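You operate a simulated robot arm through the tools that you are given. There is no shell and no other tool. Be economical: measure what you need, move in short steps, check, and stop when the job is done.

Carry out the task below with a simulated robot arm. There is one attempt and no reset: what you move stays moved.

## Task
Clear up after painting: wipe the drips, bin the rag, fold the cloth.
Fine: the drips are on the mat; use the beige rag; it goes in the red bin and the bin lid is shut; the white cloth is folded over and pressed flat. What is to be rubbed or washed off counts as gone when no trace of it is left.

It is judged by the outcome, as a careful person would: the job done as asked, and still so three seconds after it is handed in. It fails if anything else is knocked over, pushed out of place, dropped, spilled or broken. A push-on lid holds only when it is set on centred and level and pressed home; a screw cap is set on level and turned clockwise until tight. Flat cloth is picked up by pressing the open fingertips on it (5 to 10 N) and closing them slowly along it; thin cloth reads only 2 to 8 mm in the jaws.

## Robot
A 7-joint arm with a two-finger parallel gripper, fixed in place. Base frame: the origin is at the foot of the arm, x ahead of it, y to its left, z up; the work surface is at about z = 820. Readings come in mm, rad, newtons and seconds.
With the tool pointing down near the work surface it reaches from about 340 to 780 mm from the base axis. Its first joint turns from -2.897 to 2.897 rad. Payload 3.91 kg.
Tool frame: the origin (TCP) lies between the finger pads and is the grasp point; the fingertips stand 30 mm ahead of it; z points along the fingers, y is the line along which they close. The gripper opens to 110 mm. The fingers are 20 mm wide and 10 mm thick; the gripper's body (48 by 112 mm) begins 55 mm behind the TCP.
Orientation is that of the tool frame in the base frame, as a unit quaternion [w, x, y, z]. With the fingers straight down and closing along the base's y, the tool's x points along the base's -x, its y along +y and its z along -z.

## Interface
- The arm moves only by the tool move_arm. Its argument "motion" is a list of rows, each an object (a shift or turn left out is 0, a gripper value left out holds the last) with "travel": the shift along the tool's x, y, z in mm, a list of three; "delta_rot": the turn, a rotation vector about the tool's x, y, z in rad, a list of three; "jaw": the gripper command, from -1 (shut) to 1 (fully open), values between in proportion. In form: [{"travel": [dx, dy, dz], "delta_rot": [ax, ay, az], "jaw": jaw}, ...]. A call has 1 to 10 rows; each row shifts and turns the commanded pose from where the row before left it, along the tool's axes as they then stand. Rows are played at 5 a second. More than 50 mm and 0.15 rad between two rows, or a gripper value outside its range, and nothing of the call is played. A pose out of reach is approached as far as the arm can. The call stops where the force on the tool passes 40 N (or 10 N more than at its start, if that is more) or the arm is blocked; 0.2 s more then pass. Each finger travels about 153 mm/s and halts on what it meets, pressing with about 43 N; the grip force reading is that of the motor and also rises with nothing between the fingers. The clock runs only during rows and for 0.2 s after the last one: add rows that do not move to give the fingers time. The reply holds the time, the measured pose of the TCP, the force on the tool along the base axes, the opening and the grip force, in the units named above and with some noise, with the torque about the TCP (base axes, N m) and any sound that the robot's microphone picked up, and new pictures: "show" is both (left out), scene, wrist or none.
- Cameras (640 x 400 px; columns grow to the right, rows downward): "scene" is fixed at [220.3, 650.6, 1422.3]; the picture's right is [-1.00, -0.09, 0.00], its down [-0.08, 0.87, -0.49] and it looks along [0.04, -0.48, -0.87] (base axes); focal length 214 px, centre (320, 200). "wrist" rides on the gripper at [77, 7, -114] in the tool frame; the picture's right is [-0.09, 1.00, 0.00], its down [-0.80, -0.07, -0.59] and it looks along [-0.59, -0.05, 0.80] (tool axes); focal length 270 px, centre (320, 200). There is no depth. A picture from a camera that has moved, and an enlarged one, comes with that camera's place and axes in the base frame and with its lens.
- raise_lower(by): slides the trunk up (or, below 0, down) by that many mm; the arm rides with it, the base frame stays. It gives what a move gives, with no picture.
- inspect(camera, box): a new picture of the part [left, top, right, bottom] of that camera's present view, enlarged. It takes no simulated time.
- hand_in(): hands the job in; it is judged then, once.

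Work in short steps. Places have to be worked out from the pictures, the camera data and where the tool is seen: move nearer, look again, correct. Check each grasp and each placing, and mend what went wrong. You have 120 turns and 200 pictures in all, those below and enlarged ones among them. Open the gripper and draw the arm clear of the work before you hand the job in, unless the task says otherwise; then end with one line.

The tools are called after "Call:" as a command line: name --argument value ..., lists and objects as JSON in quotes. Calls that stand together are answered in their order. move_arm: Moves the arm, as the interface text tells. Its arguments: {"type":"object","properties":{"motion":{"type":"array","items":{"type":"object","properties":{"travel":{"type":"array","items":{"type":"number"}},"delta_rot":{"type":"array","items":{"type":"number"}},"jaw":{"type":"number"}}}},"show":{"type":"string","enum":["both","scene","wrist","none"]}},"required":["motion"]} The other tools are called the same way: raise_lower (by) slides the trunk up or down; inspect (camera, box) takes an enlarged picture of a part of a camera's view; hand_in () hands the job in.

At the start:

```text
t: 0.0
eef_pos: [172.2, 399.0, 1211.8]
orientation: [0.0, 0.0, 1.0, 0.0]
wrist_force: [0.3, 0.6, 0.3]
wrist_torque: [0.01, -0.01, -0.05]
opening: 110.0
grasp_force: 0.1
trunk travel left (down, up): [-575.0, 35.0]
```

scene: 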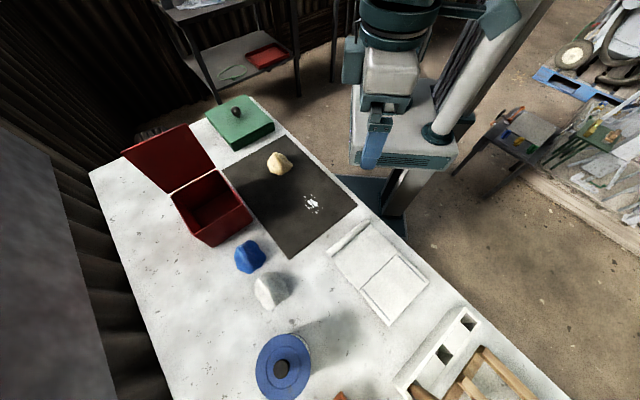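
wrist: 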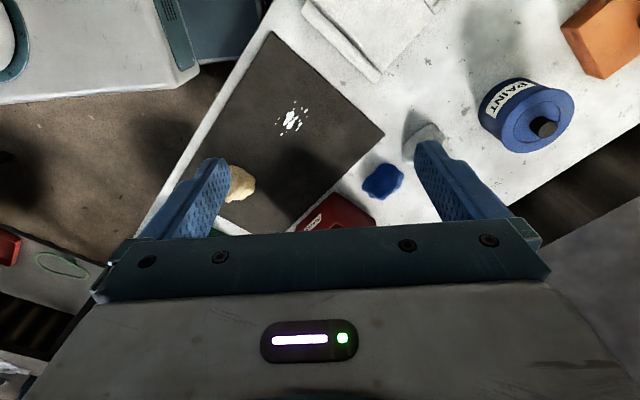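

Nothing is moved yet, so I take closer looks at the cloth, the bin, and the rag with the drips.

Call:
inspect --camera "scene" --box '[310, 200, 470, 340]'

Call:
inspect --camera "scene" --box '[110, 100, 290, 280]'

Call:
inspect --camera "scene" --box '[230, 130, 370, 260]'

```text
2.86 times, centred on (390, 270) of scene
camera zoom: at [220.3, 650.6, 1422.3], right [-1.0, -0.09, 0.0], down [-0.08, 0.87, -0.49], along [0.04, -0.48, -0.87], focal length 613 px, centre (120, 0)
```

zoom: 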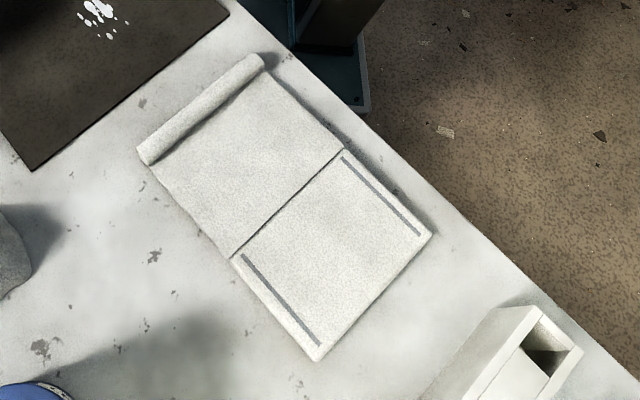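

```text
2.22 times, centred on (200, 190) of scene
camera zoom: at [220.3, 650.6, 1422.3], right [-1.0, -0.09, 0.0], down [-0.08, 0.87, -0.49], along [0.04, -0.48, -0.87], focal length 477 px, centre (587, 222)
```

zoom: 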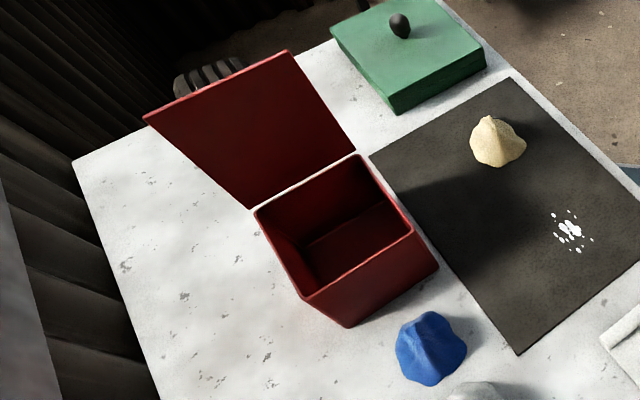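

```text
3.08 times, centred on (300, 195) of scene
camera zoom: at [220.3, 650.6, 1422.3], right [-1.0, -0.09, 0.0], down [-0.08, 0.87, -0.49], along [0.04, -0.48, -0.87], focal length 660 px, centre (382, 215)
```

zoom: 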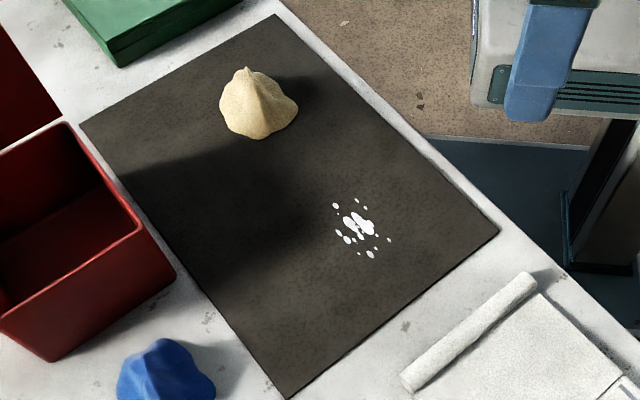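

The rag sits near (400, 203), the drips near (272, 332) and the bin near (590, 370). I move above the rag to get a closer view.

Call:
move_arm --motion '[{"travel": [-28, -24.5, 26]}, {"travel": [-28, -24.5, 26]}, {"travel": [-28, -24.5, 26]}, {"travel": [-28, -24.5, 26]}, {"travel": [-28, -24.5, 26]}, {"travel": [-28, -24.5, 26]}, {"travel": [-28, -24.5, 26]}, {"travel": [-28, -24.5, 26]}, {}, {}]'

```text
t: 2.2
eef_pos: [397.0, 202.9, 1005.1]
orientation: [-0.001, 0.001, 1.0, -0.001]
wrist_force: [-0.2, -0.1, -0.5]
wrist_torque: [0.02, 0.0, 0.04]
opening: 110.2
grasp_force: 0.0
trunk travel left (down, up): [-575.0, 35.0]
camera wrist: at [319.4, 209.9, 1118.7], right [0.09, 1.0, 0.0], down [0.8, -0.07, 0.59], along [0.59, -0.05, -0.8], focal length 270 px, centre (320, 200)
```

scene: 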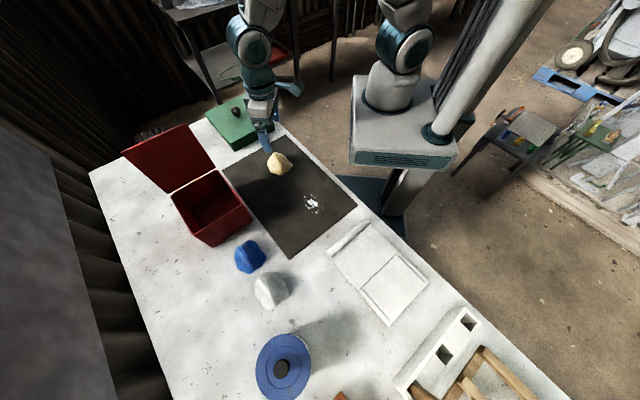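
wrist: 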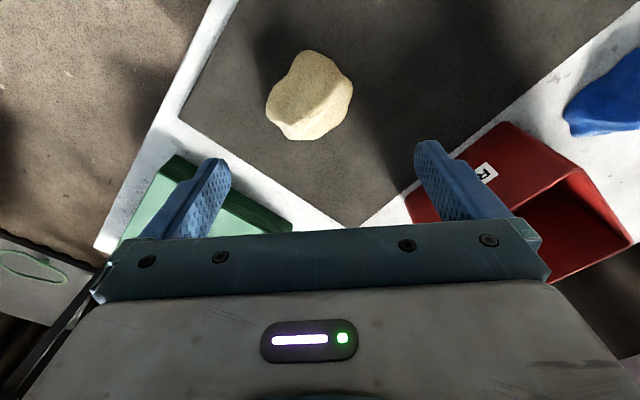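

The rag is centred near (394, 195) and is about 85 mm wide, so it fits the open jaws. I descend around its upper part.

Call:
move_arm --motion '[{"travel": [3, -8, 35]}, {"travel": [0, 0, 35]}, {"travel": [0, 0, 35]}, {"travel": [0, 0, 20]}, {"travel": [0, 0, 13]}, {}]'

```text
t: 3.6
eef_pos: [392.2, 195.2, 866.4]
orientation: [0.0, 0.0, 1.0, 0.0]
wrist_force: [-0.1, 0.5, 0.4]
wrist_torque: [0.02, -0.02, -0.01]
opening: 110.2
grasp_force: 0.1
trunk travel left (down, up): [-575.0, 35.0]
camera wrist: at [315.6, 201.5, 980.8], right [0.09, 1.0, 0.0], down [0.8, -0.07, 0.59], along [0.59, -0.05, -0.8], focal length 270 px, centre (320, 200)
```

scene: 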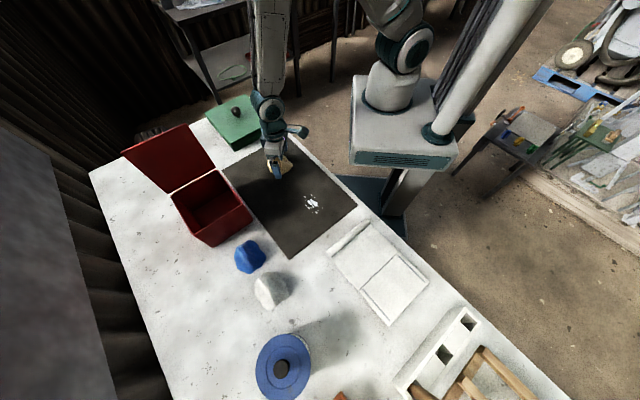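
wrist: 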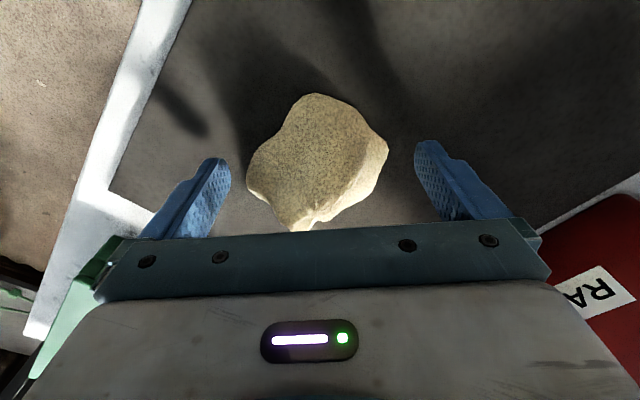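

The rag lies between the fingers, slightly nearer the base than the pads. I shift 5 mm, go a bit lower and close.

Call:
move_arm --motion '[{"travel": [5, 0, 6]}, {"jaw": 0.4}, {"jaw": 0.0}, {"jaw": -0.5}, {"jaw": -1}, {}, {}]'

```text
t: 5.2
eef_pos: [386.6, 194.1, 861.2]
orientation: [0.001, -0.001, 1.0, 0.0]
wrist_force: [-18.8, 9.1, 26.6]
wrist_torque: [-0.02, 0.44, -0.07]
opening: 57.3
grasp_force: 43.7
trunk travel left (down, up): [-575.0, 35.0]
camera wrist: at [308.1, 201.8, 976.1], right [0.09, 1.0, 0.0], down [0.8, -0.07, 0.6], along [0.59, -0.05, -0.8], focal length 270 px, centre (320, 200)
```

scene: 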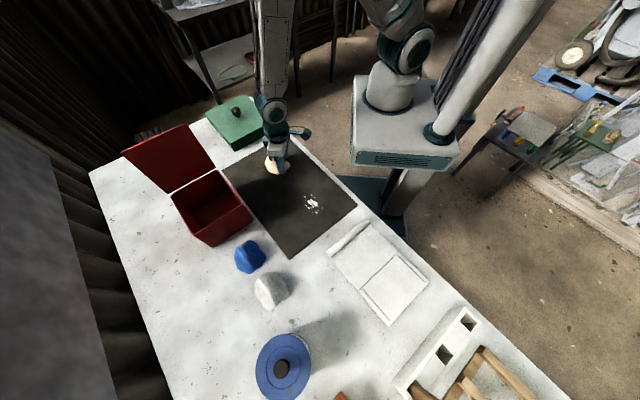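
wrist: 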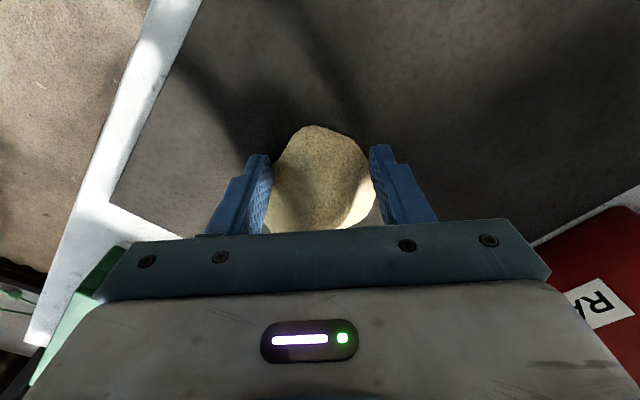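

The rag is gripped at 57 mm. I lift it a little and carry it over to just short of the drips, so I can see them.

Call:
move_arm --motion '[{"travel": [0, 0, -20]}, {"travel": [0, 0, -20]}, {"travel": [25, 30, 0]}, {"travel": [25, 30, 0]}, {"travel": [25, 30, 0]}, {"travel": [20, 30, 0]}, {}]'

```text
t: 6.8
eef_pos: [292.9, 313.8, 899.3]
orientation: [0.0, 0.0, 1.0, 0.0]
wrist_force: [0.3, 0.7, 0.7]
wrist_torque: [-0.02, 0.0, -0.01]
opening: 0.0
grasp_force: 37.1
trunk travel left (down, up): [-575.0, 35.0]
camera wrist: at [216.2, 320.2, 1015.0], right [0.09, 1.0, 0.0], down [0.8, -0.07, 0.59], along [0.59, -0.05, -0.8], focal length 270 px, centre (320, 200)
```

scene: 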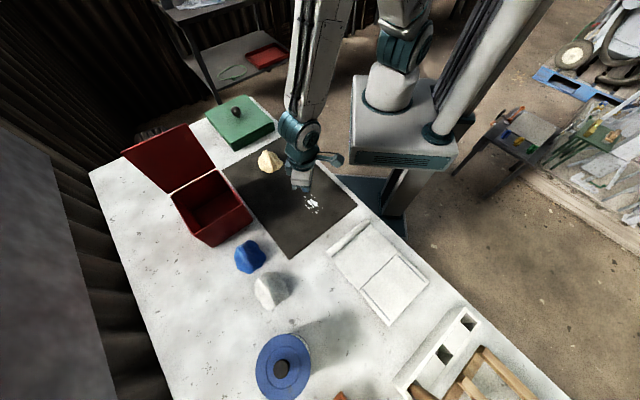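
wrist: 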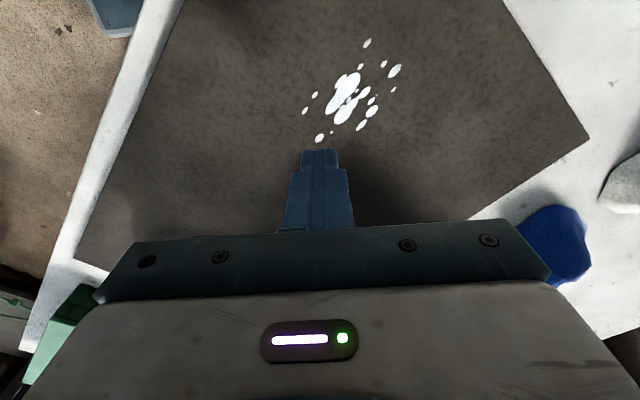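

The rag slipped out of the jaws and now lies at about x = 430; I had gripped it too near its edge. I open and move over it for a fresh look.

Call:
move_arm --motion '[{"travel": [0, 0, -35], "jaw": 1}, {"travel": [-30, -25, -35]}, {"travel": [-30, -25, 0]}, {"travel": [-30, -25, 0]}, {"travel": [-30, -25, 0]}, {"travel": [-20, -18, 0]}, {}]'

Call:
inspect --camera "scene" --box '[230, 120, 330, 200]'

```text
refused: row 2 steps farther than a row can; nothing moved
```

```text
5.00 times, centred on (280, 160) of scene
camera zoom: at [220.3, 650.6, 1422.3], right [-1.0, -0.09, 0.0], down [-0.08, 0.87, -0.49], along [0.04, -0.48, -0.87], focal length 1072 px, centre (520, 400)
```

zoom: 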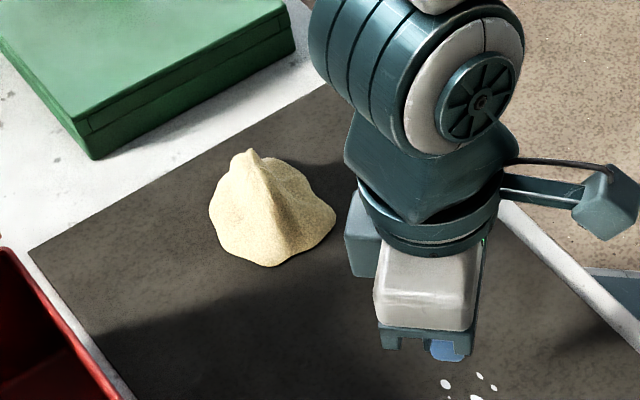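

The rag is a cone about 60–70 mm tall, centred near (434, 193). I back off and move over it.

Call:
move_arm --motion '[{"travel": [0, 0, -40], "jaw": 1}, {"travel": [-28, -24, -25]}, {"travel": [-30, -25, 0]}, {"travel": [-30, -25, 0]}, {"travel": [-30, -25, 0]}, {"travel": [-20, -18, 0]}, {}]' --show "wrist"

```text
t: 8.4
eef_pos: [431.0, 198.0, 966.1]
orientation: [0.0, 0.0, 1.0, 0.0]
wrist_force: [1.0, 0.7, 0.7]
wrist_torque: [-0.01, -0.03, 0.0]
opening: 110.1
grasp_force: 0.1
trunk travel left (down, up): [-575.0, 35.0]
camera wrist: at [354.3, 204.6, 1080.2], right [0.09, 1.0, 0.0], down [0.8, -0.07, 0.59], along [0.59, -0.05, -0.8], focal length 270 px, centre (320, 200)
```

wrist: 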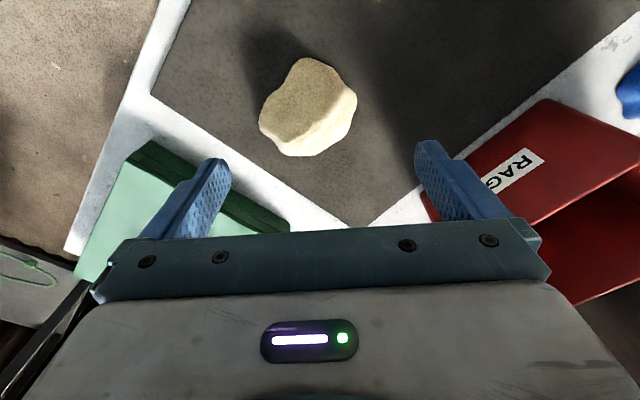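

Combining both views, the rag spans x 393–479 and y 140–230, so its centre is near (436, 186). I descend low around it.

Call:
move_arm --motion '[{"travel": [-4, -11, 35]}, {"travel": [0, 0, 35]}, {"travel": [0, 0, 30]}, {"travel": [0, 0, 8]}, {}]'

Call:
inspect --camera "scene" --box '[230, 120, 330, 200]'

```text
t: 9.6
eef_pos: [434.3, 187.7, 858.4]
orientation: [0.0, 0.0, 1.0, 0.0]
wrist_force: [-0.3, -0.6, 0.7]
wrist_torque: [-0.01, -0.01, -0.01]
opening: 110.1
grasp_force: 0.1
trunk travel left (down, up): [-575.0, 35.0]
camera wrist: at [358.0, 194.2, 972.4], right [0.09, 1.0, 0.0], down [0.8, -0.07, 0.59], along [0.59, -0.05, -0.8], focal length 270 px, centre (320, 200)
```

scene: 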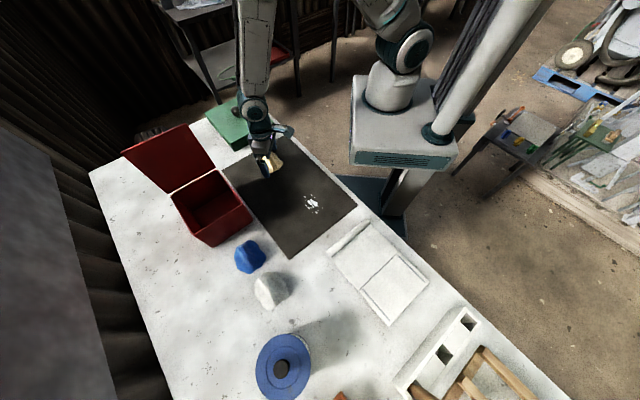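
wrist: 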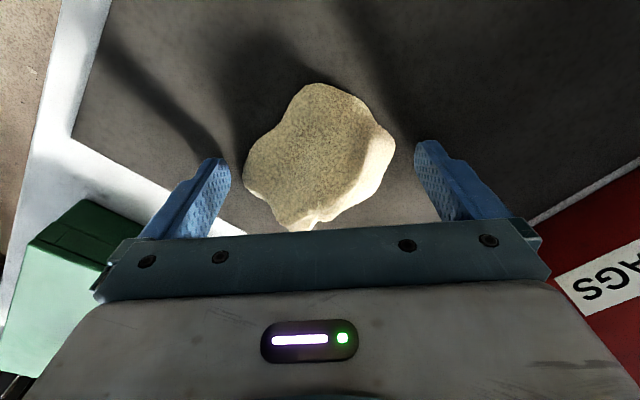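

```text
5.00 times, centred on (280, 160) of scene
camera zoom: at [220.3, 650.6, 1422.3], right [-1.0, -0.09, 0.0], down [-0.08, 0.87, -0.49], along [0.04, -0.48, -0.87], focal length 1072 px, centre (520, 400)
```

zoom: 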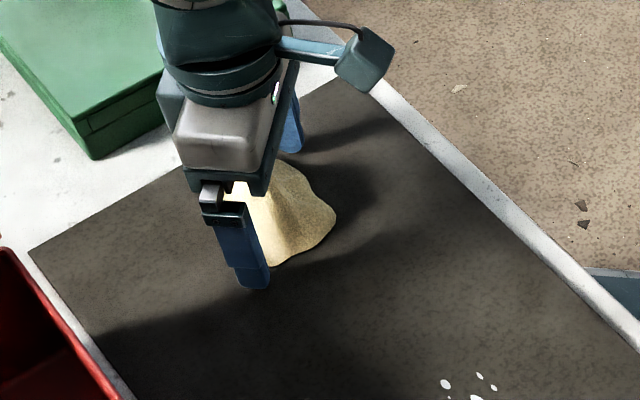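

The fingers straddle the rag's middle. I lower 3 mm more and close.

Call:
move_arm --motion '[{"travel": [0, 0, 3]}, {"jaw": 0.4}, {"jaw": 0.1}, {"jaw": -0.2}, {"jaw": -0.6}, {"jaw": -1}, {}, {}]'

```text
t: 11.4
eef_pos: [436.2, 187.0, 854.8]
orientation: [0.0, 0.0, 1.0, 0.0]
wrist_force: [1.0, -0.8, 4.9]
wrist_torque: [-0.22, -0.03, -0.03]
opening: 97.0
grasp_force: 42.9
trunk travel left (down, up): [-575.0, 35.0]
camera wrist: at [358.0, 193.9, 969.5], right [0.09, 1.0, 0.0], down [0.8, -0.07, 0.59], along [0.59, -0.05, -0.8], focal length 270 px, centre (320, 200)
```

scene: 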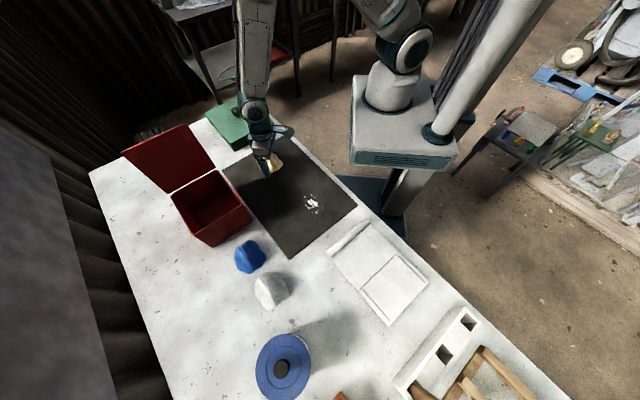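
wrist: 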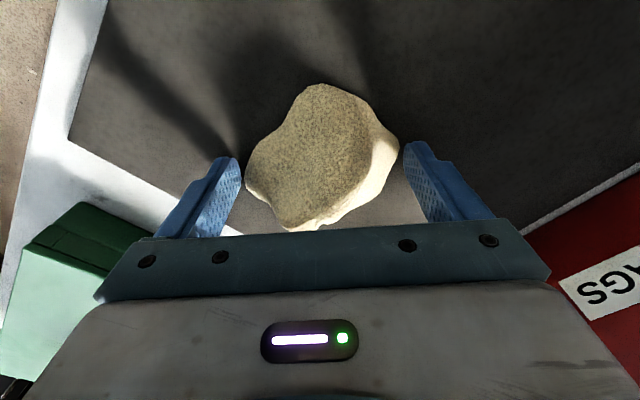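

It is held at 97 mm across its base with 43 N. I test by lifting 25 mm.

Call:
move_arm --motion '[{"travel": [0, 0, -15]}, {"travel": [0, 0, -15]}, {}]'

Call:
inspect --camera "scene" --box '[230, 120, 330, 200]'

```text
t: 12.2
eef_pos: [434.4, 187.2, 883.0]
orientation: [0.0, 0.0, 1.0, 0.0]
wrist_force: [0.0, 0.2, 0.0]
wrist_torque: [0.01, 0.0, 0.05]
opening: 97.0
grasp_force: 42.7
trunk travel left (down, up): [-575.0, 35.0]
camera wrist: at [357.4, 193.6, 998.9], right [0.09, 1.0, 0.0], down [0.8, -0.07, 0.59], along [0.59, -0.05, -0.8], focal length 270 px, centre (320, 200)
```

scene: 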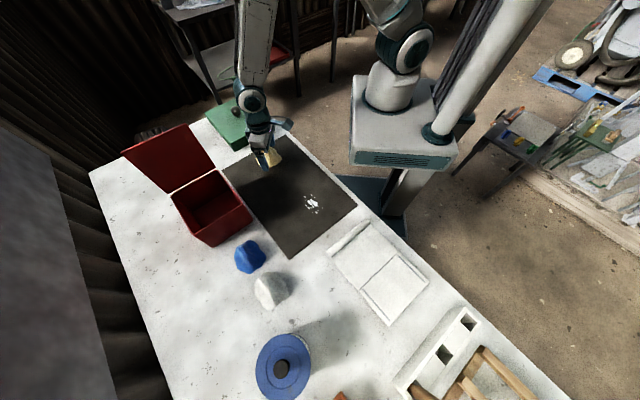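
wrist: 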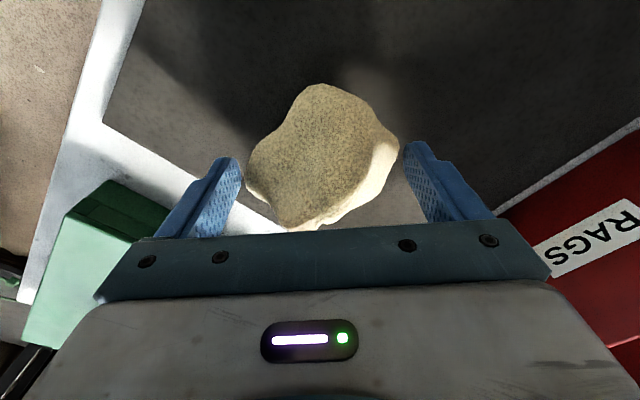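

```text
5.00 times, centred on (280, 160) of scene
camera zoom: at [220.3, 650.6, 1422.3], right [-1.0, -0.09, 0.0], down [-0.08, 0.87, -0.49], along [0.04, -0.48, -0.87], focal length 1072 px, centre (520, 400)
```

zoom: 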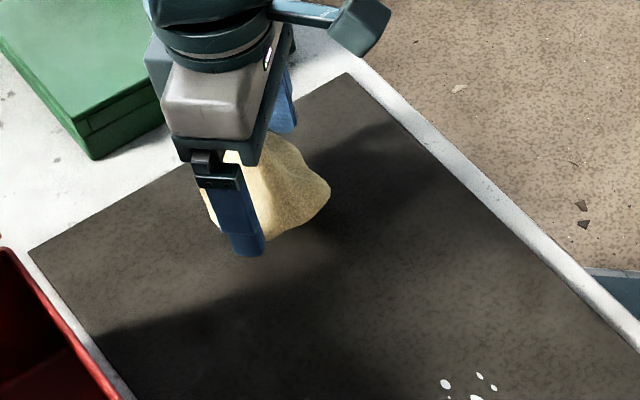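

The rag is held firmly, with its underside about 4 mm below the tips. I carry it over the drips and lower it towards the mat.

Call:
move_arm --motion '[{"travel": [30, 33, 0]}, {"travel": [30, 33, 0]}, {"travel": [30, 33, 0]}, {"travel": [30, 33, 0]}, {"travel": [28, 10, 0]}, {"travel": [0, 0, 15]}, {"travel": [0, 0, 9]}, {}]' --show "wrist"

```text
t: 14.0
eef_pos: [287.1, 329.2, 859.3]
orientation: [0.0, 0.0, 1.0, 0.001]
wrist_force: [0.2, 0.3, 0.2]
wrist_torque: [-0.01, 0.0, 0.01]
opening: 96.7
grasp_force: 42.5
trunk travel left (down, up): [-575.0, 35.0]
camera wrist: at [210.5, 336.6, 974.5], right [0.09, 1.0, 0.0], down [0.8, -0.07, 0.59], along [0.59, -0.05, -0.8], focal length 270 px, centre (320, 200)
```

wrist: 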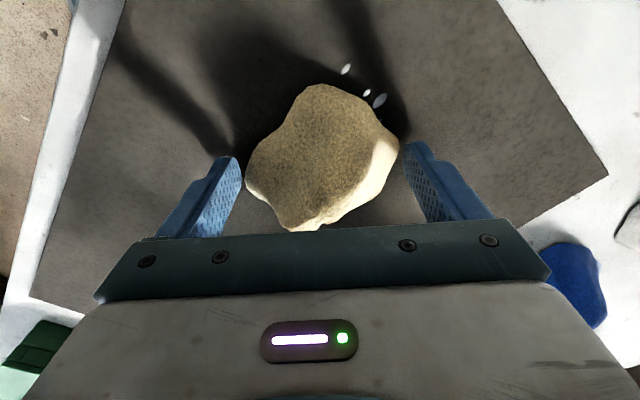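

It is nearly touching; I lower in small steps until I read contact force.

Call:
move_arm --motion '[{"travel": [0, 0, 3]}, {"travel": [0, 0, 2]}, {}]' --show "none"

```text
t: 14.8
eef_pos: [287.8, 329.5, 855.4]
orientation: [0.001, 0.0, 1.0, 0.0]
wrist_force: [-0.6, 0.8, 6.2]
wrist_torque: [-0.13, -0.09, -0.03]
opening: 96.5
grasp_force: 43.5
trunk travel left (down, up): [-575.0, 35.0]
```

Contact is at about 6 N. I press 1 mm more and rub over the drip area in strokes.

Call:
move_arm --motion '[{"travel": [0, -20, 1]}, {"travel": [35, 0, 0]}, {"travel": [0, 20, 0]}, {"travel": [-35, 0, 0]}, {"travel": [0, 20, 0]}, {"travel": [35, 0, 0]}, {"travel": [0, 10, 0]}, {"travel": [-35, 0, 0]}, {}]' --show "none"

```text
t: 16.8
eef_pos: [286.2, 357.8, 855.9]
orientation: [0.001, 0.0, 1.0, 0.0]
wrist_force: [-12.5, 6.8, 17.2]
wrist_torque: [-0.2, 0.23, -0.26]
opening: 96.6
grasp_force: 43.5
trunk travel left (down, up): [-575.0, 35.0]
```

A second pass runs back in the other direction, and then I lift and look.

Call:
move_arm --motion '[{"travel": [17, 0, 0]}, {"travel": [0, -25, 0]}, {"travel": [0, -25, 0]}, {"travel": [20, 0, 0]}, {"travel": [0, 25, 0]}, {"travel": [0, 25, 0]}, {"travel": [-20, -25, 0]}, {"travel": [-45, -20, -20]}, {"travel": [-40, 0, -20]}, {}]'

Call:
inspect --camera "scene" --box '[250, 150, 370, 250]'

```text
refused: row 8 steps farther than a row can; nothing moved
```

```text
4.00 times, centred on (310, 200) of scene
camera zoom: at [220.3, 650.6, 1422.3], right [-1.0, -0.09, 0.0], down [-0.08, 0.87, -0.49], along [0.04, -0.48, -0.87], focal length 858 px, centre (360, 200)
```

zoom: 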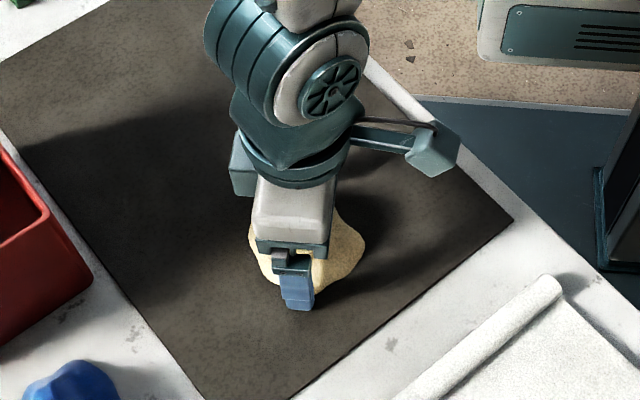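

The mat already looks clear around the rag. I repeat the second pass with a gentler exit move and then lift to check.

Call:
move_arm --motion '[{"travel": [17, 0, 0]}, {"travel": [0, -25, 0]}, {"travel": [0, -25, 0]}, {"travel": [20, 0, 0]}, {"travel": [0, 25, 0]}, {"travel": [0, 25, 0]}, {"travel": [-20, -25, 0]}, {"travel": [-40, -5, -20]}, {"travel": [-40, -5, -20]}, {"travel": [-30, 0, -30]}]'

Call:
inspect --camera "scene" --box '[250, 150, 370, 250]'

Call:
inspect --camera "wrist" --box '[160, 0, 480, 200]'

```text
t: 17.9
eef_pos: [252.0, 312.7, 854.4]
orientation: [0.001, 0.006, 1.0, -0.003]
wrist_force: [8.0, -13.0, 23.1]
wrist_torque: [0.77, -0.38, -0.46]
opening: 96.5
grasp_force: 42.9
trunk travel left (down, up): [-575.0, 35.0]
stopped in row 5: the force on the tool passed its limit at 48 N (the readings are from after the stop); the commanded pose is now the measured one
camera wrist: at [175.4, 321.5, 970.1], right [0.1, 0.99, -0.01], down [0.8, -0.08, 0.6], along [0.59, -0.06, -0.8], focal length 270 px, centre (320, 200)
```

scene: 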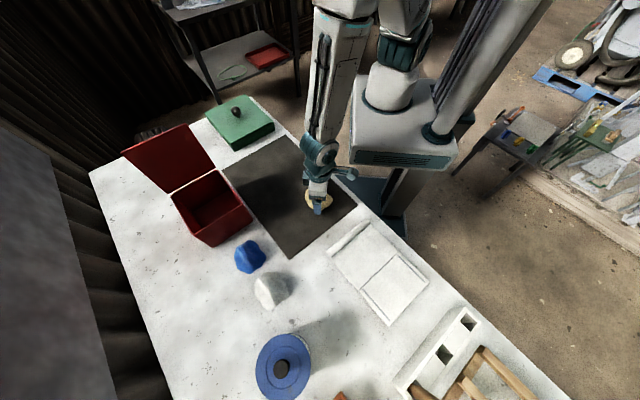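
wrist: 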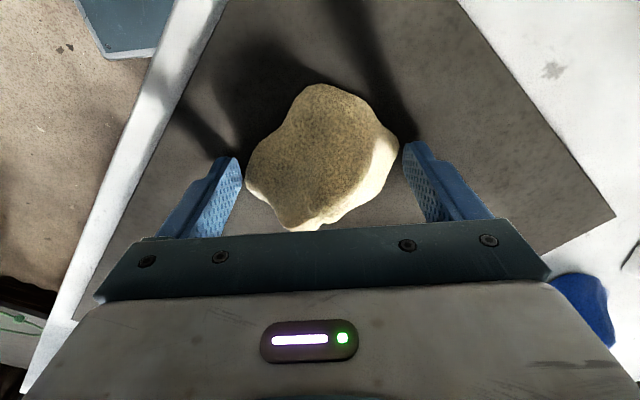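

```text
4.00 times, centred on (310, 200) of scene
camera zoom: at [220.3, 650.6, 1422.3], right [-1.0, -0.09, 0.0], down [-0.08, 0.87, -0.49], along [0.04, -0.48, -0.87], focal length 858 px, centre (360, 200)
```

zoom: 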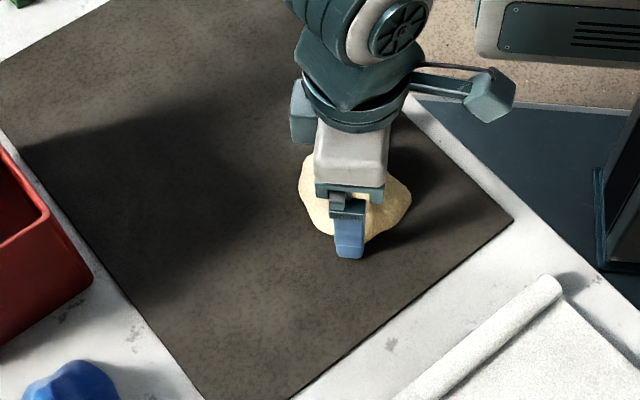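

```text
2.00 times, centred on (320, 100) of wrist
camera zoom: at [175.4, 321.5, 970.1], right [0.1, 0.99, -0.01], down [0.8, -0.08, 0.6], along [0.59, -0.06, -0.8], focal length 541 px, centre (320, 400)
```

zoom: 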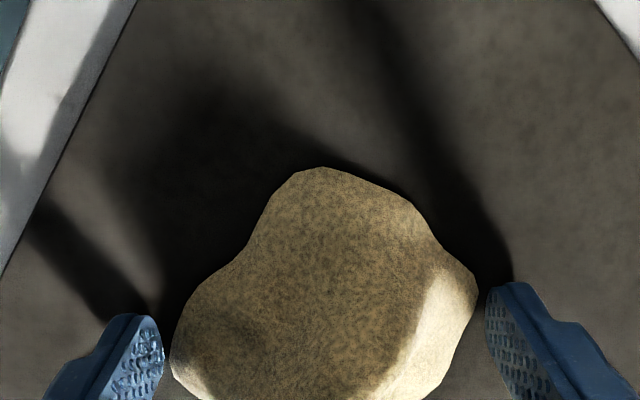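

The force limit stopped it but the rag is still held. I lift and move off towards the bin side to view the whole mat area.

Call:
move_arm --motion '[{"travel": [0, 0, -15]}, {"travel": [0, 0, -35]}, {"travel": [-40, -20, -20]}, {"travel": [-40, -20, -20]}, {"travel": [-40, -10, -20]}, {}]'

Call:
inspect --camera "scene" --box '[250, 150, 370, 250]'

Call:
inspect --camera "wrist" --box '[160, 0, 480, 200]'

```text
t: 19.3
eef_pos: [371.6, 263.5, 963.1]
orientation: [-0.001, 0.005, 1.0, -0.005]
wrist_force: [0.1, 0.2, -1.3]
wrist_torque: [-0.02, 0.0, 0.01]
opening: 96.3
grasp_force: 42.8
trunk travel left (down, up): [-575.0, 35.0]
camera wrist: at [293.9, 272.7, 1077.9], right [0.1, 1.0, -0.01], down [0.8, -0.07, 0.59], along [0.59, -0.06, -0.8], focal length 270 px, centre (320, 200)
```

scene: 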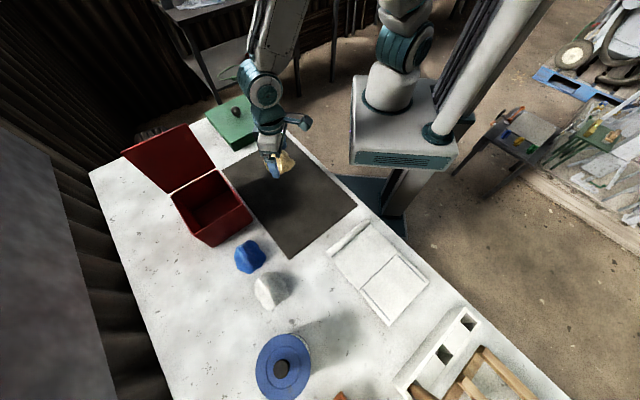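
wrist: 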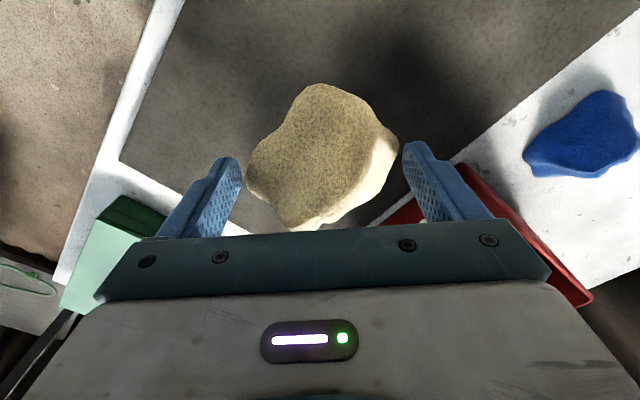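

```text
4.00 times, centred on (310, 200) of scene
camera zoom: at [220.3, 650.6, 1422.3], right [-1.0, -0.09, 0.0], down [-0.08, 0.87, -0.49], along [0.04, -0.48, -0.87], focal length 858 px, centre (360, 200)
```

zoom: 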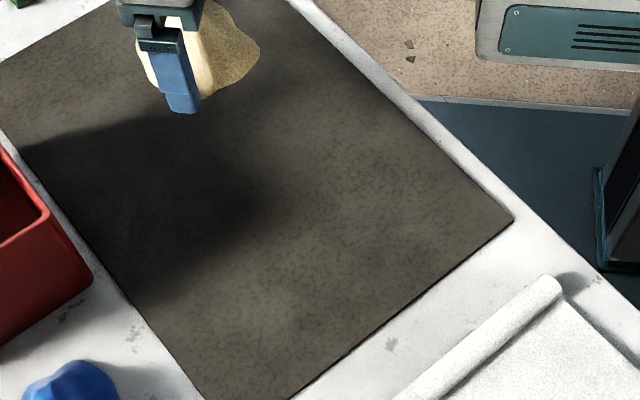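

```text
2.00 times, centred on (320, 100) of wrist
camera zoom: at [293.9, 272.7, 1077.9], right [0.1, 1.0, -0.01], down [0.8, -0.07, 0.59], along [0.59, -0.06, -0.8], focal length 541 px, centre (320, 400)
```

zoom: 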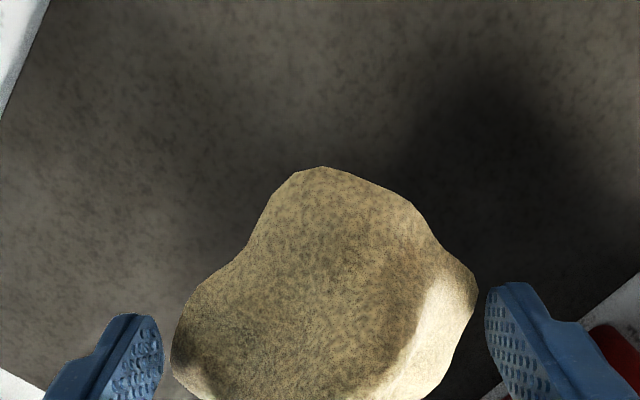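

All traces of the drips are gone. The bin's rim is at z ≈ 930, centred near (545, 405), turned 45°, with the lid standing almost upright along its far side. I raise the rag and turn the tool so its jaws align with the hinge.

Call:
move_arm --motion '[{"travel": [0, 0, -40], "delta_rot": [0, 0, 0.131]}, {"travel": [0, 0, -40], "delta_rot": [0, 0, 0.131]}, {"travel": [0, 0, -20], "delta_rot": [0, 0, 0.131]}, {"delta_rot": [0, 0, 0.131]}, {"delta_rot": [0, 0, 0.131]}, {"delta_rot": [0, 0, 0.131]}, {}]'

```text
t: 20.9
eef_pos: [371.8, 265.4, 1064.8]
orientation: [0.001, 0.388, 0.922, -0.004]
wrist_force: [-0.5, 0.2, -0.6]
wrist_torque: [-0.01, 0.0, 0.0]
opening: 96.2
grasp_force: 43.1
trunk travel left (down, up): [-575.0, 35.0]
camera wrist: at [322.6, 326.5, 1178.4], right [0.77, 0.63, -0.01], down [0.51, -0.62, 0.6], along [0.38, -0.47, -0.8], focal length 270 px, centre (320, 200)
```

scene: 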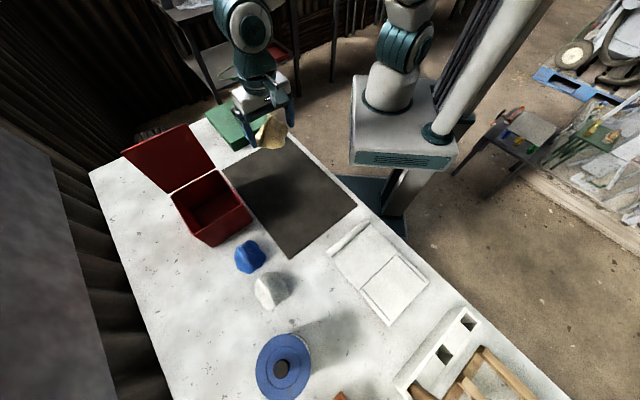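
wrist: 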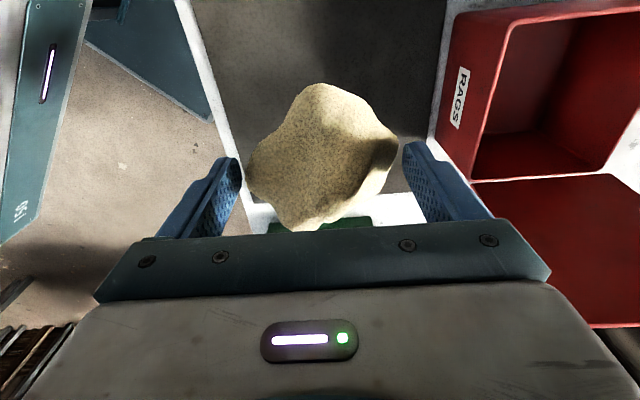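

The rim estimate agrees between the two cameras (corner B at (549, 304)). I move over the bin centre at the same height, keeping about 70 mm clear of the lid.

Call:
move_arm --motion '[{"travel": [-4.3, 44.4, 0]}, {"travel": [-4.3, 44.4, 0]}, {"travel": [-4.3, 44.4, 0]}, {"travel": [-4.3, 44.4, 0]}, {"travel": [-4.3, 44.4, 0]}, {}]'

Call:
inspect --camera "scene" --box '[110, 100, 290, 280]'

```text
t: 22.3
eef_pos: [544.5, 405.1, 1064.0]
orientation: [0.001, 0.387, 0.922, -0.005]
wrist_force: [-0.2, 1.1, -0.2]
wrist_torque: [0.01, 0.04, 0.0]
opening: 96.0
grasp_force: 42.8
trunk travel left (down, up): [-575.0, 35.0]
camera wrist: at [495.4, 465.3, 1177.4], right [0.77, 0.63, -0.01], down [0.51, -0.62, 0.6], along [0.38, -0.47, -0.8], focal length 270 px, centre (320, 200)
```

scene: 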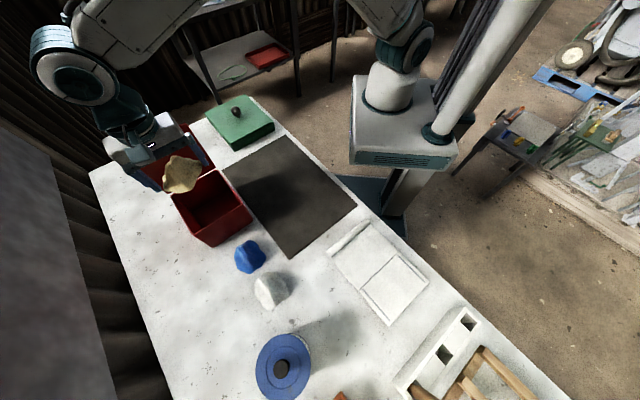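
wrist: 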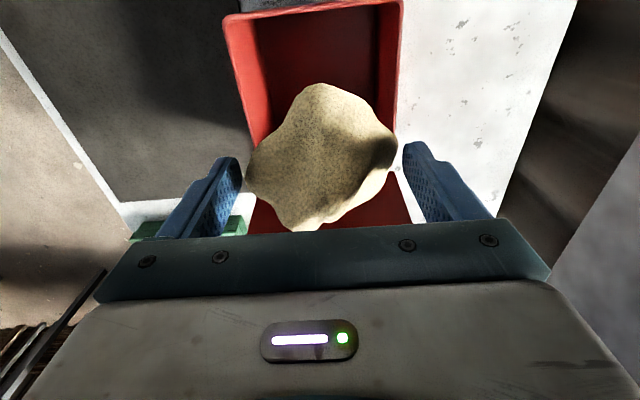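

```text
2.22 times, centred on (200, 190) of scene
camera zoom: at [220.3, 650.6, 1422.3], right [-1.0, -0.09, 0.0], down [-0.08, 0.87, -0.49], along [0.04, -0.48, -0.87], focal length 477 px, centre (587, 222)
```

zoom: 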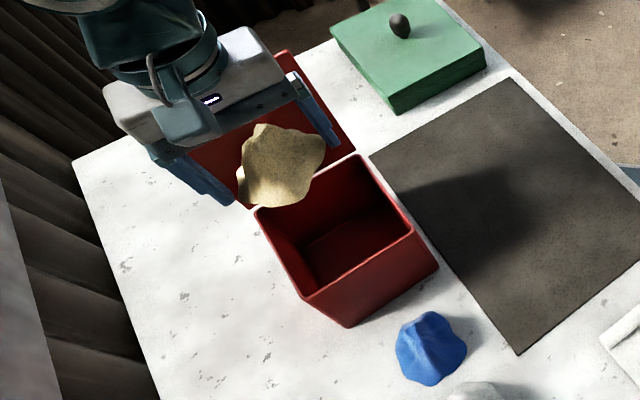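

Position checks out: all four rim corners are centred on the TCP. I descend so that the rag's underside is at the rim.

Call:
move_arm --motion '[{"travel": [0, 0, 30]}, {"travel": [0, 0, 30]}, {"travel": [0, 0, 25]}, {"travel": [0, 0, 13]}, {}]'

Call:
inspect --camera "scene" --box '[110, 100, 290, 280]'

```text
t: 23.5
eef_pos: [545.5, 404.5, 964.1]
orientation: [0.001, 0.387, 0.922, -0.005]
wrist_force: [0.2, -0.8, -1.5]
wrist_torque: [0.0, -0.01, 0.0]
opening: 95.7
grasp_force: 43.2
trunk travel left (down, up): [-575.0, 35.0]
camera wrist: at [495.6, 465.5, 1078.5], right [0.77, 0.63, -0.01], down [0.51, -0.62, 0.6], along [0.38, -0.47, -0.8], focal length 270 px, centre (320, 200)
```

scene: 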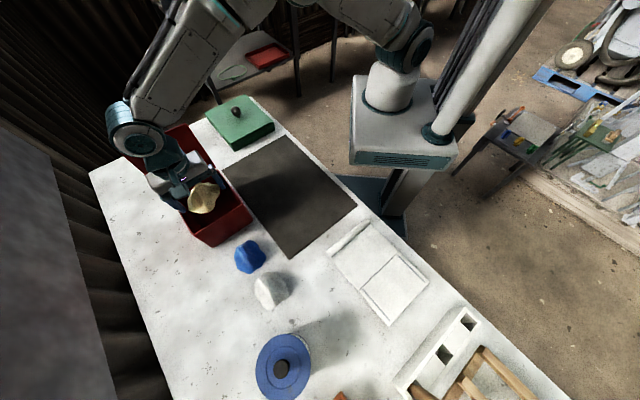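
wrist: 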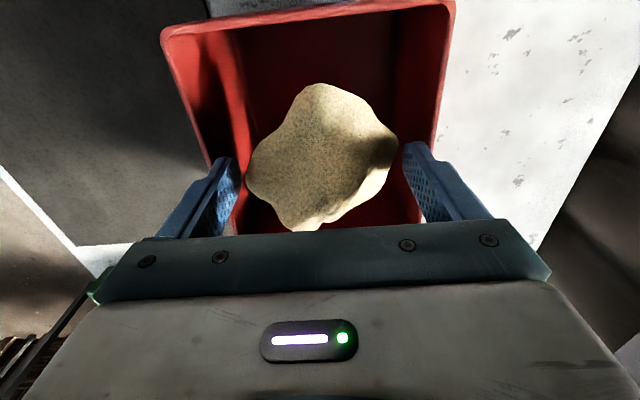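

```text
2.22 times, centred on (200, 190) of scene
camera zoom: at [220.3, 650.6, 1422.3], right [-1.0, -0.09, 0.0], down [-0.08, 0.87, -0.49], along [0.04, -0.48, -0.87], focal length 477 px, centre (587, 222)
```

zoom: 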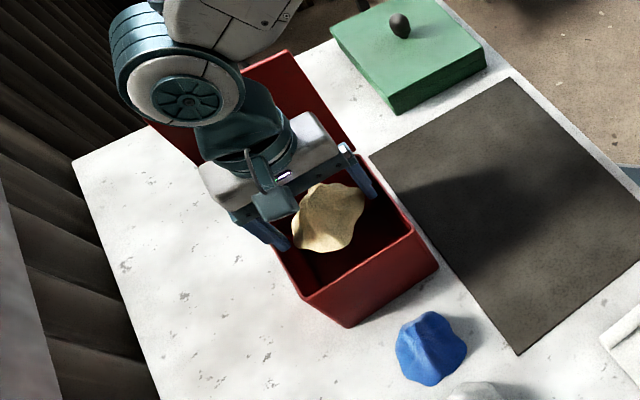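

The rag is centred in the bin's mouth, with no contact. I release it.

Call:
move_arm --motion '[{"jaw": 1}, {}, {}, {"travel": [0, 0, -40]}, {"travel": [0, 0, -40]}, {"travel": [0, 0, -40]}, {}]'

Call:
inspect --camera "scene" --box '[110, 100, 290, 280]'

```text
t: 25.1
eef_pos: [545.0, 406.2, 1084.4]
orientation: [0.001, 0.387, 0.922, -0.004]
wrist_force: [0.4, -0.3, 0.0]
wrist_torque: [-0.01, 0.03, 0.01]
opening: 110.1
grasp_force: 0.0
trunk travel left (down, up): [-575.0, 35.0]
camera wrist: at [496.4, 467.5, 1198.9], right [0.77, 0.63, -0.01], down [0.51, -0.62, 0.6], along [0.38, -0.47, -0.8], focal length 270 px, centre (320, 200)
```

scene: 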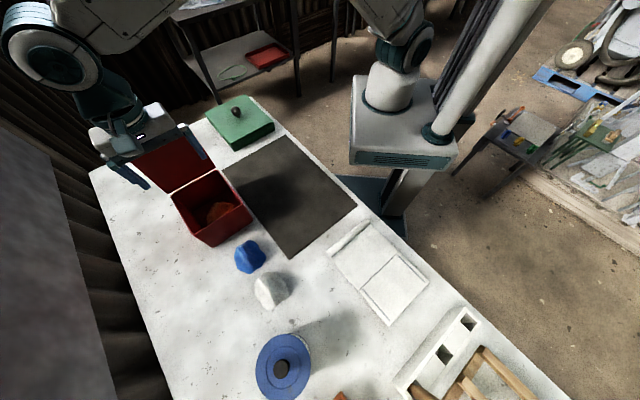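
wrist: 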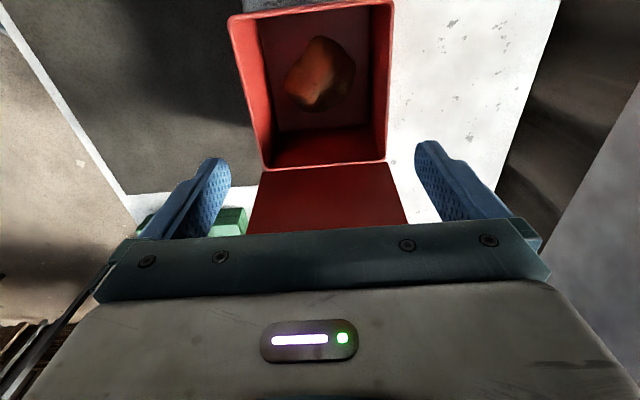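

```text
2.22 times, centred on (200, 190) of scene
camera zoom: at [220.3, 650.6, 1422.3], right [-1.0, -0.09, 0.0], down [-0.08, 0.87, -0.49], along [0.04, -0.48, -0.87], focal length 477 px, centre (587, 222)
```

zoom: 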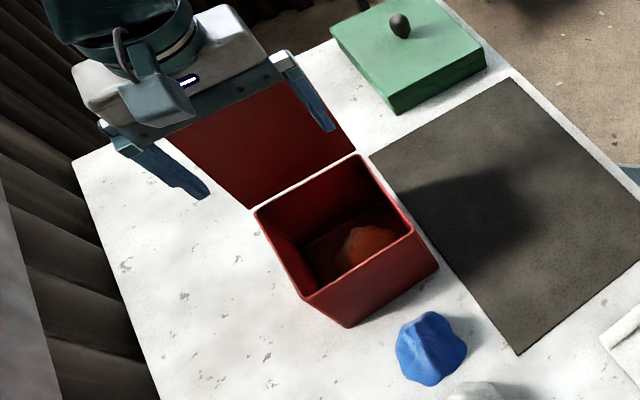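

The rag lies inside the bin. To close the lid I will push it from behind: I raise, cross over its top (z ≈ 1080) with closed fingers, and look.

Call:
move_arm --motion '[{"travel": [0, 0, -45], "jaw": -1}, {"travel": [0, 0, -40]}, {"travel": [-40, 0, 0]}, {"travel": [-40, 0, 0]}, {"travel": [-40, 0, 0]}, {"travel": [-40, 0, 0]}, {}]'

Call:
inspect --camera "scene" --box '[60, 60, 290, 260]'

```text
t: 26.7
eef_pos: [656.4, 291.2, 1170.0]
orientation: [0.0, 0.387, 0.922, -0.004]
wrist_force: [0.3, -0.2, 0.0]
wrist_torque: [0.01, -0.02, -0.01]
opening: 0.0
grasp_force: 38.0
trunk travel left (down, up): [-575.0, 35.0]
camera wrist: at [607.9, 353.2, 1284.9], right [0.77, 0.64, -0.01], down [0.51, -0.62, 0.6], along [0.38, -0.47, -0.8], focal length 270 px, centre (320, 200)
```

scene: 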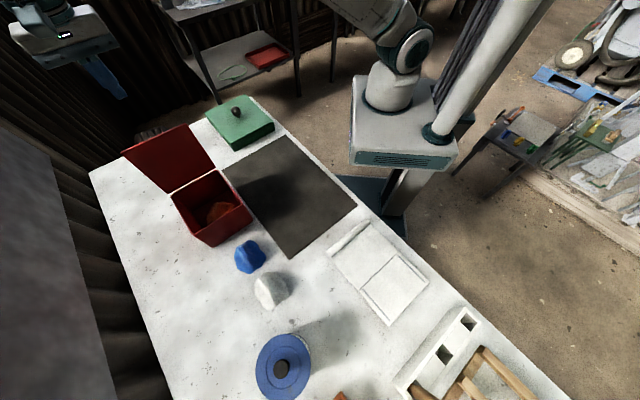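
wrist: 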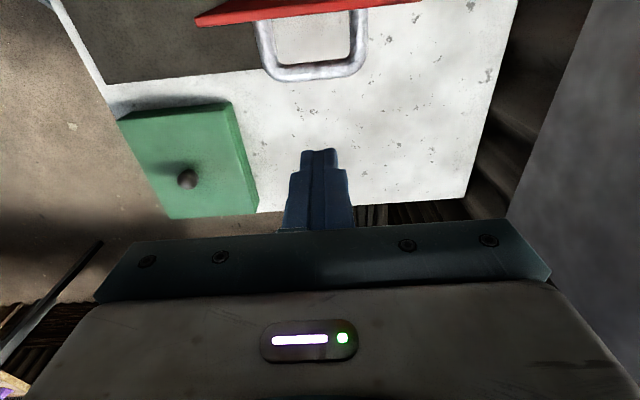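

```text
2.00 times, centred on (175, 160) of scene
camera zoom: at [220.3, 650.6, 1422.3], right [-1.0, -0.09, 0.0], down [-0.08, 0.87, -0.49], along [0.04, -0.48, -0.87], focal length 429 px, centre (610, 280)
```

zoom: 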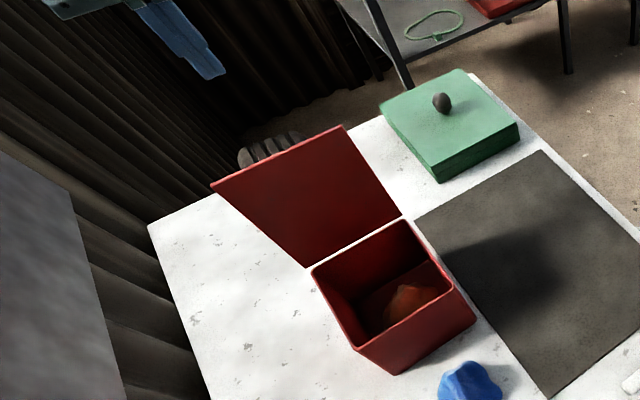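

The lid has a loop handle sticking out behind it, and its top edge is at about z 1090. I lower behind the handle so the tips overlap only the top of the lid panel, and look again.

Call:
move_arm --motion '[{"travel": [0, 0, 35]}, {"travel": [0, 0, 35]}, {}]'

Call:
inspect --camera "scene" --box '[60, 60, 290, 260]'

```text
t: 27.5
eef_pos: [657.8, 292.1, 1100.6]
orientation: [0.001, 0.387, 0.922, -0.004]
wrist_force: [0.5, -0.7, 0.3]
wrist_torque: [0.03, -0.03, -0.03]
opening: 0.0
grasp_force: 37.9
trunk travel left (down, up): [-575.0, 35.0]
camera wrist: at [608.4, 352.5, 1215.1], right [0.77, 0.63, -0.01], down [0.51, -0.62, 0.6], along [0.38, -0.47, -0.8], focal length 270 px, centre (320, 200)
```

scene: 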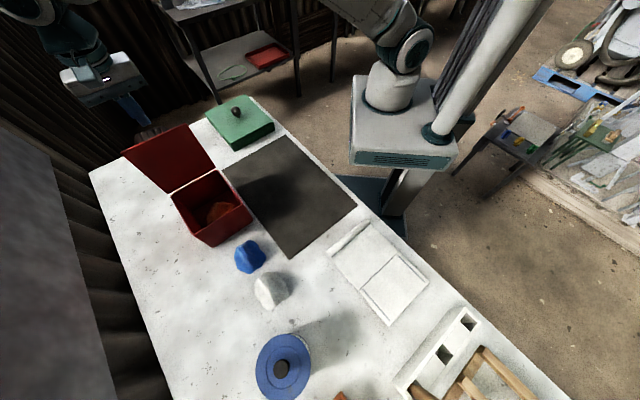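
wrist: 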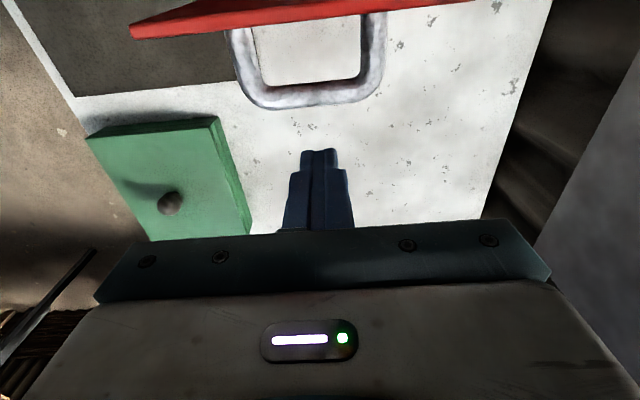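

```text
2.00 times, centred on (175, 160) of scene
camera zoom: at [220.3, 650.6, 1422.3], right [-1.0, -0.09, 0.0], down [-0.08, 0.87, -0.49], along [0.04, -0.48, -0.87], focal length 429 px, centre (610, 280)
```

zoom: 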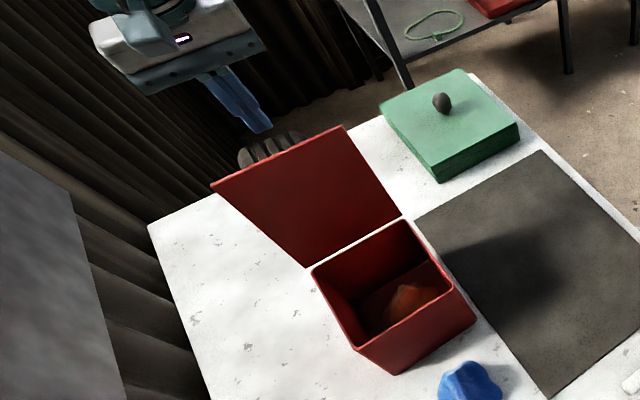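

Triangulating the two views, the handle's crossbar is at z ≈ 1066, about 25 mm ahead of the fingers. I lower 20 mm and push it slowly towards the bin.

Call:
move_arm --motion '[{"travel": [0, 0, 20]}, {"travel": [10, 0, 0]}, {"travel": [10, 0, 0]}, {"travel": [8, 0, 0]}, {"travel": [8, 0, 0]}, {"travel": [8, 0, 0]}, {}]'

```text
t: 29.1
eef_pos: [626.0, 323.7, 1080.8]
orientation: [0.001, 0.387, 0.922, -0.004]
wrist_force: [-0.8, -0.6, 0.4]
wrist_torque: [0.02, -0.03, 0.02]
opening: 0.0
grasp_force: 38.0
trunk travel left (down, up): [-575.0, 35.0]
camera wrist: at [576.6, 384.5, 1194.7], right [0.77, 0.64, -0.01], down [0.51, -0.62, 0.6], along [0.38, -0.47, -0.8], focal length 270 px, centre (320, 200)
```

scene: 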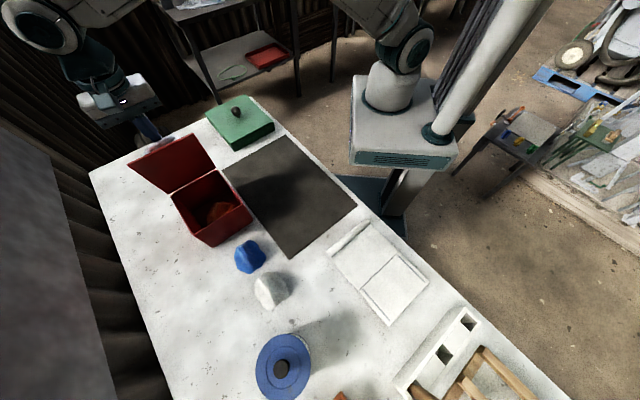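
wrist: 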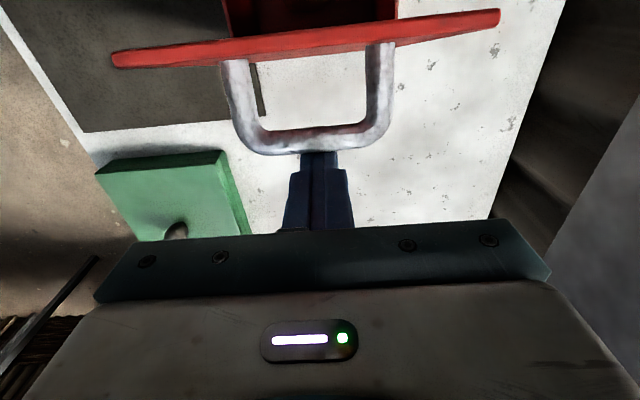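

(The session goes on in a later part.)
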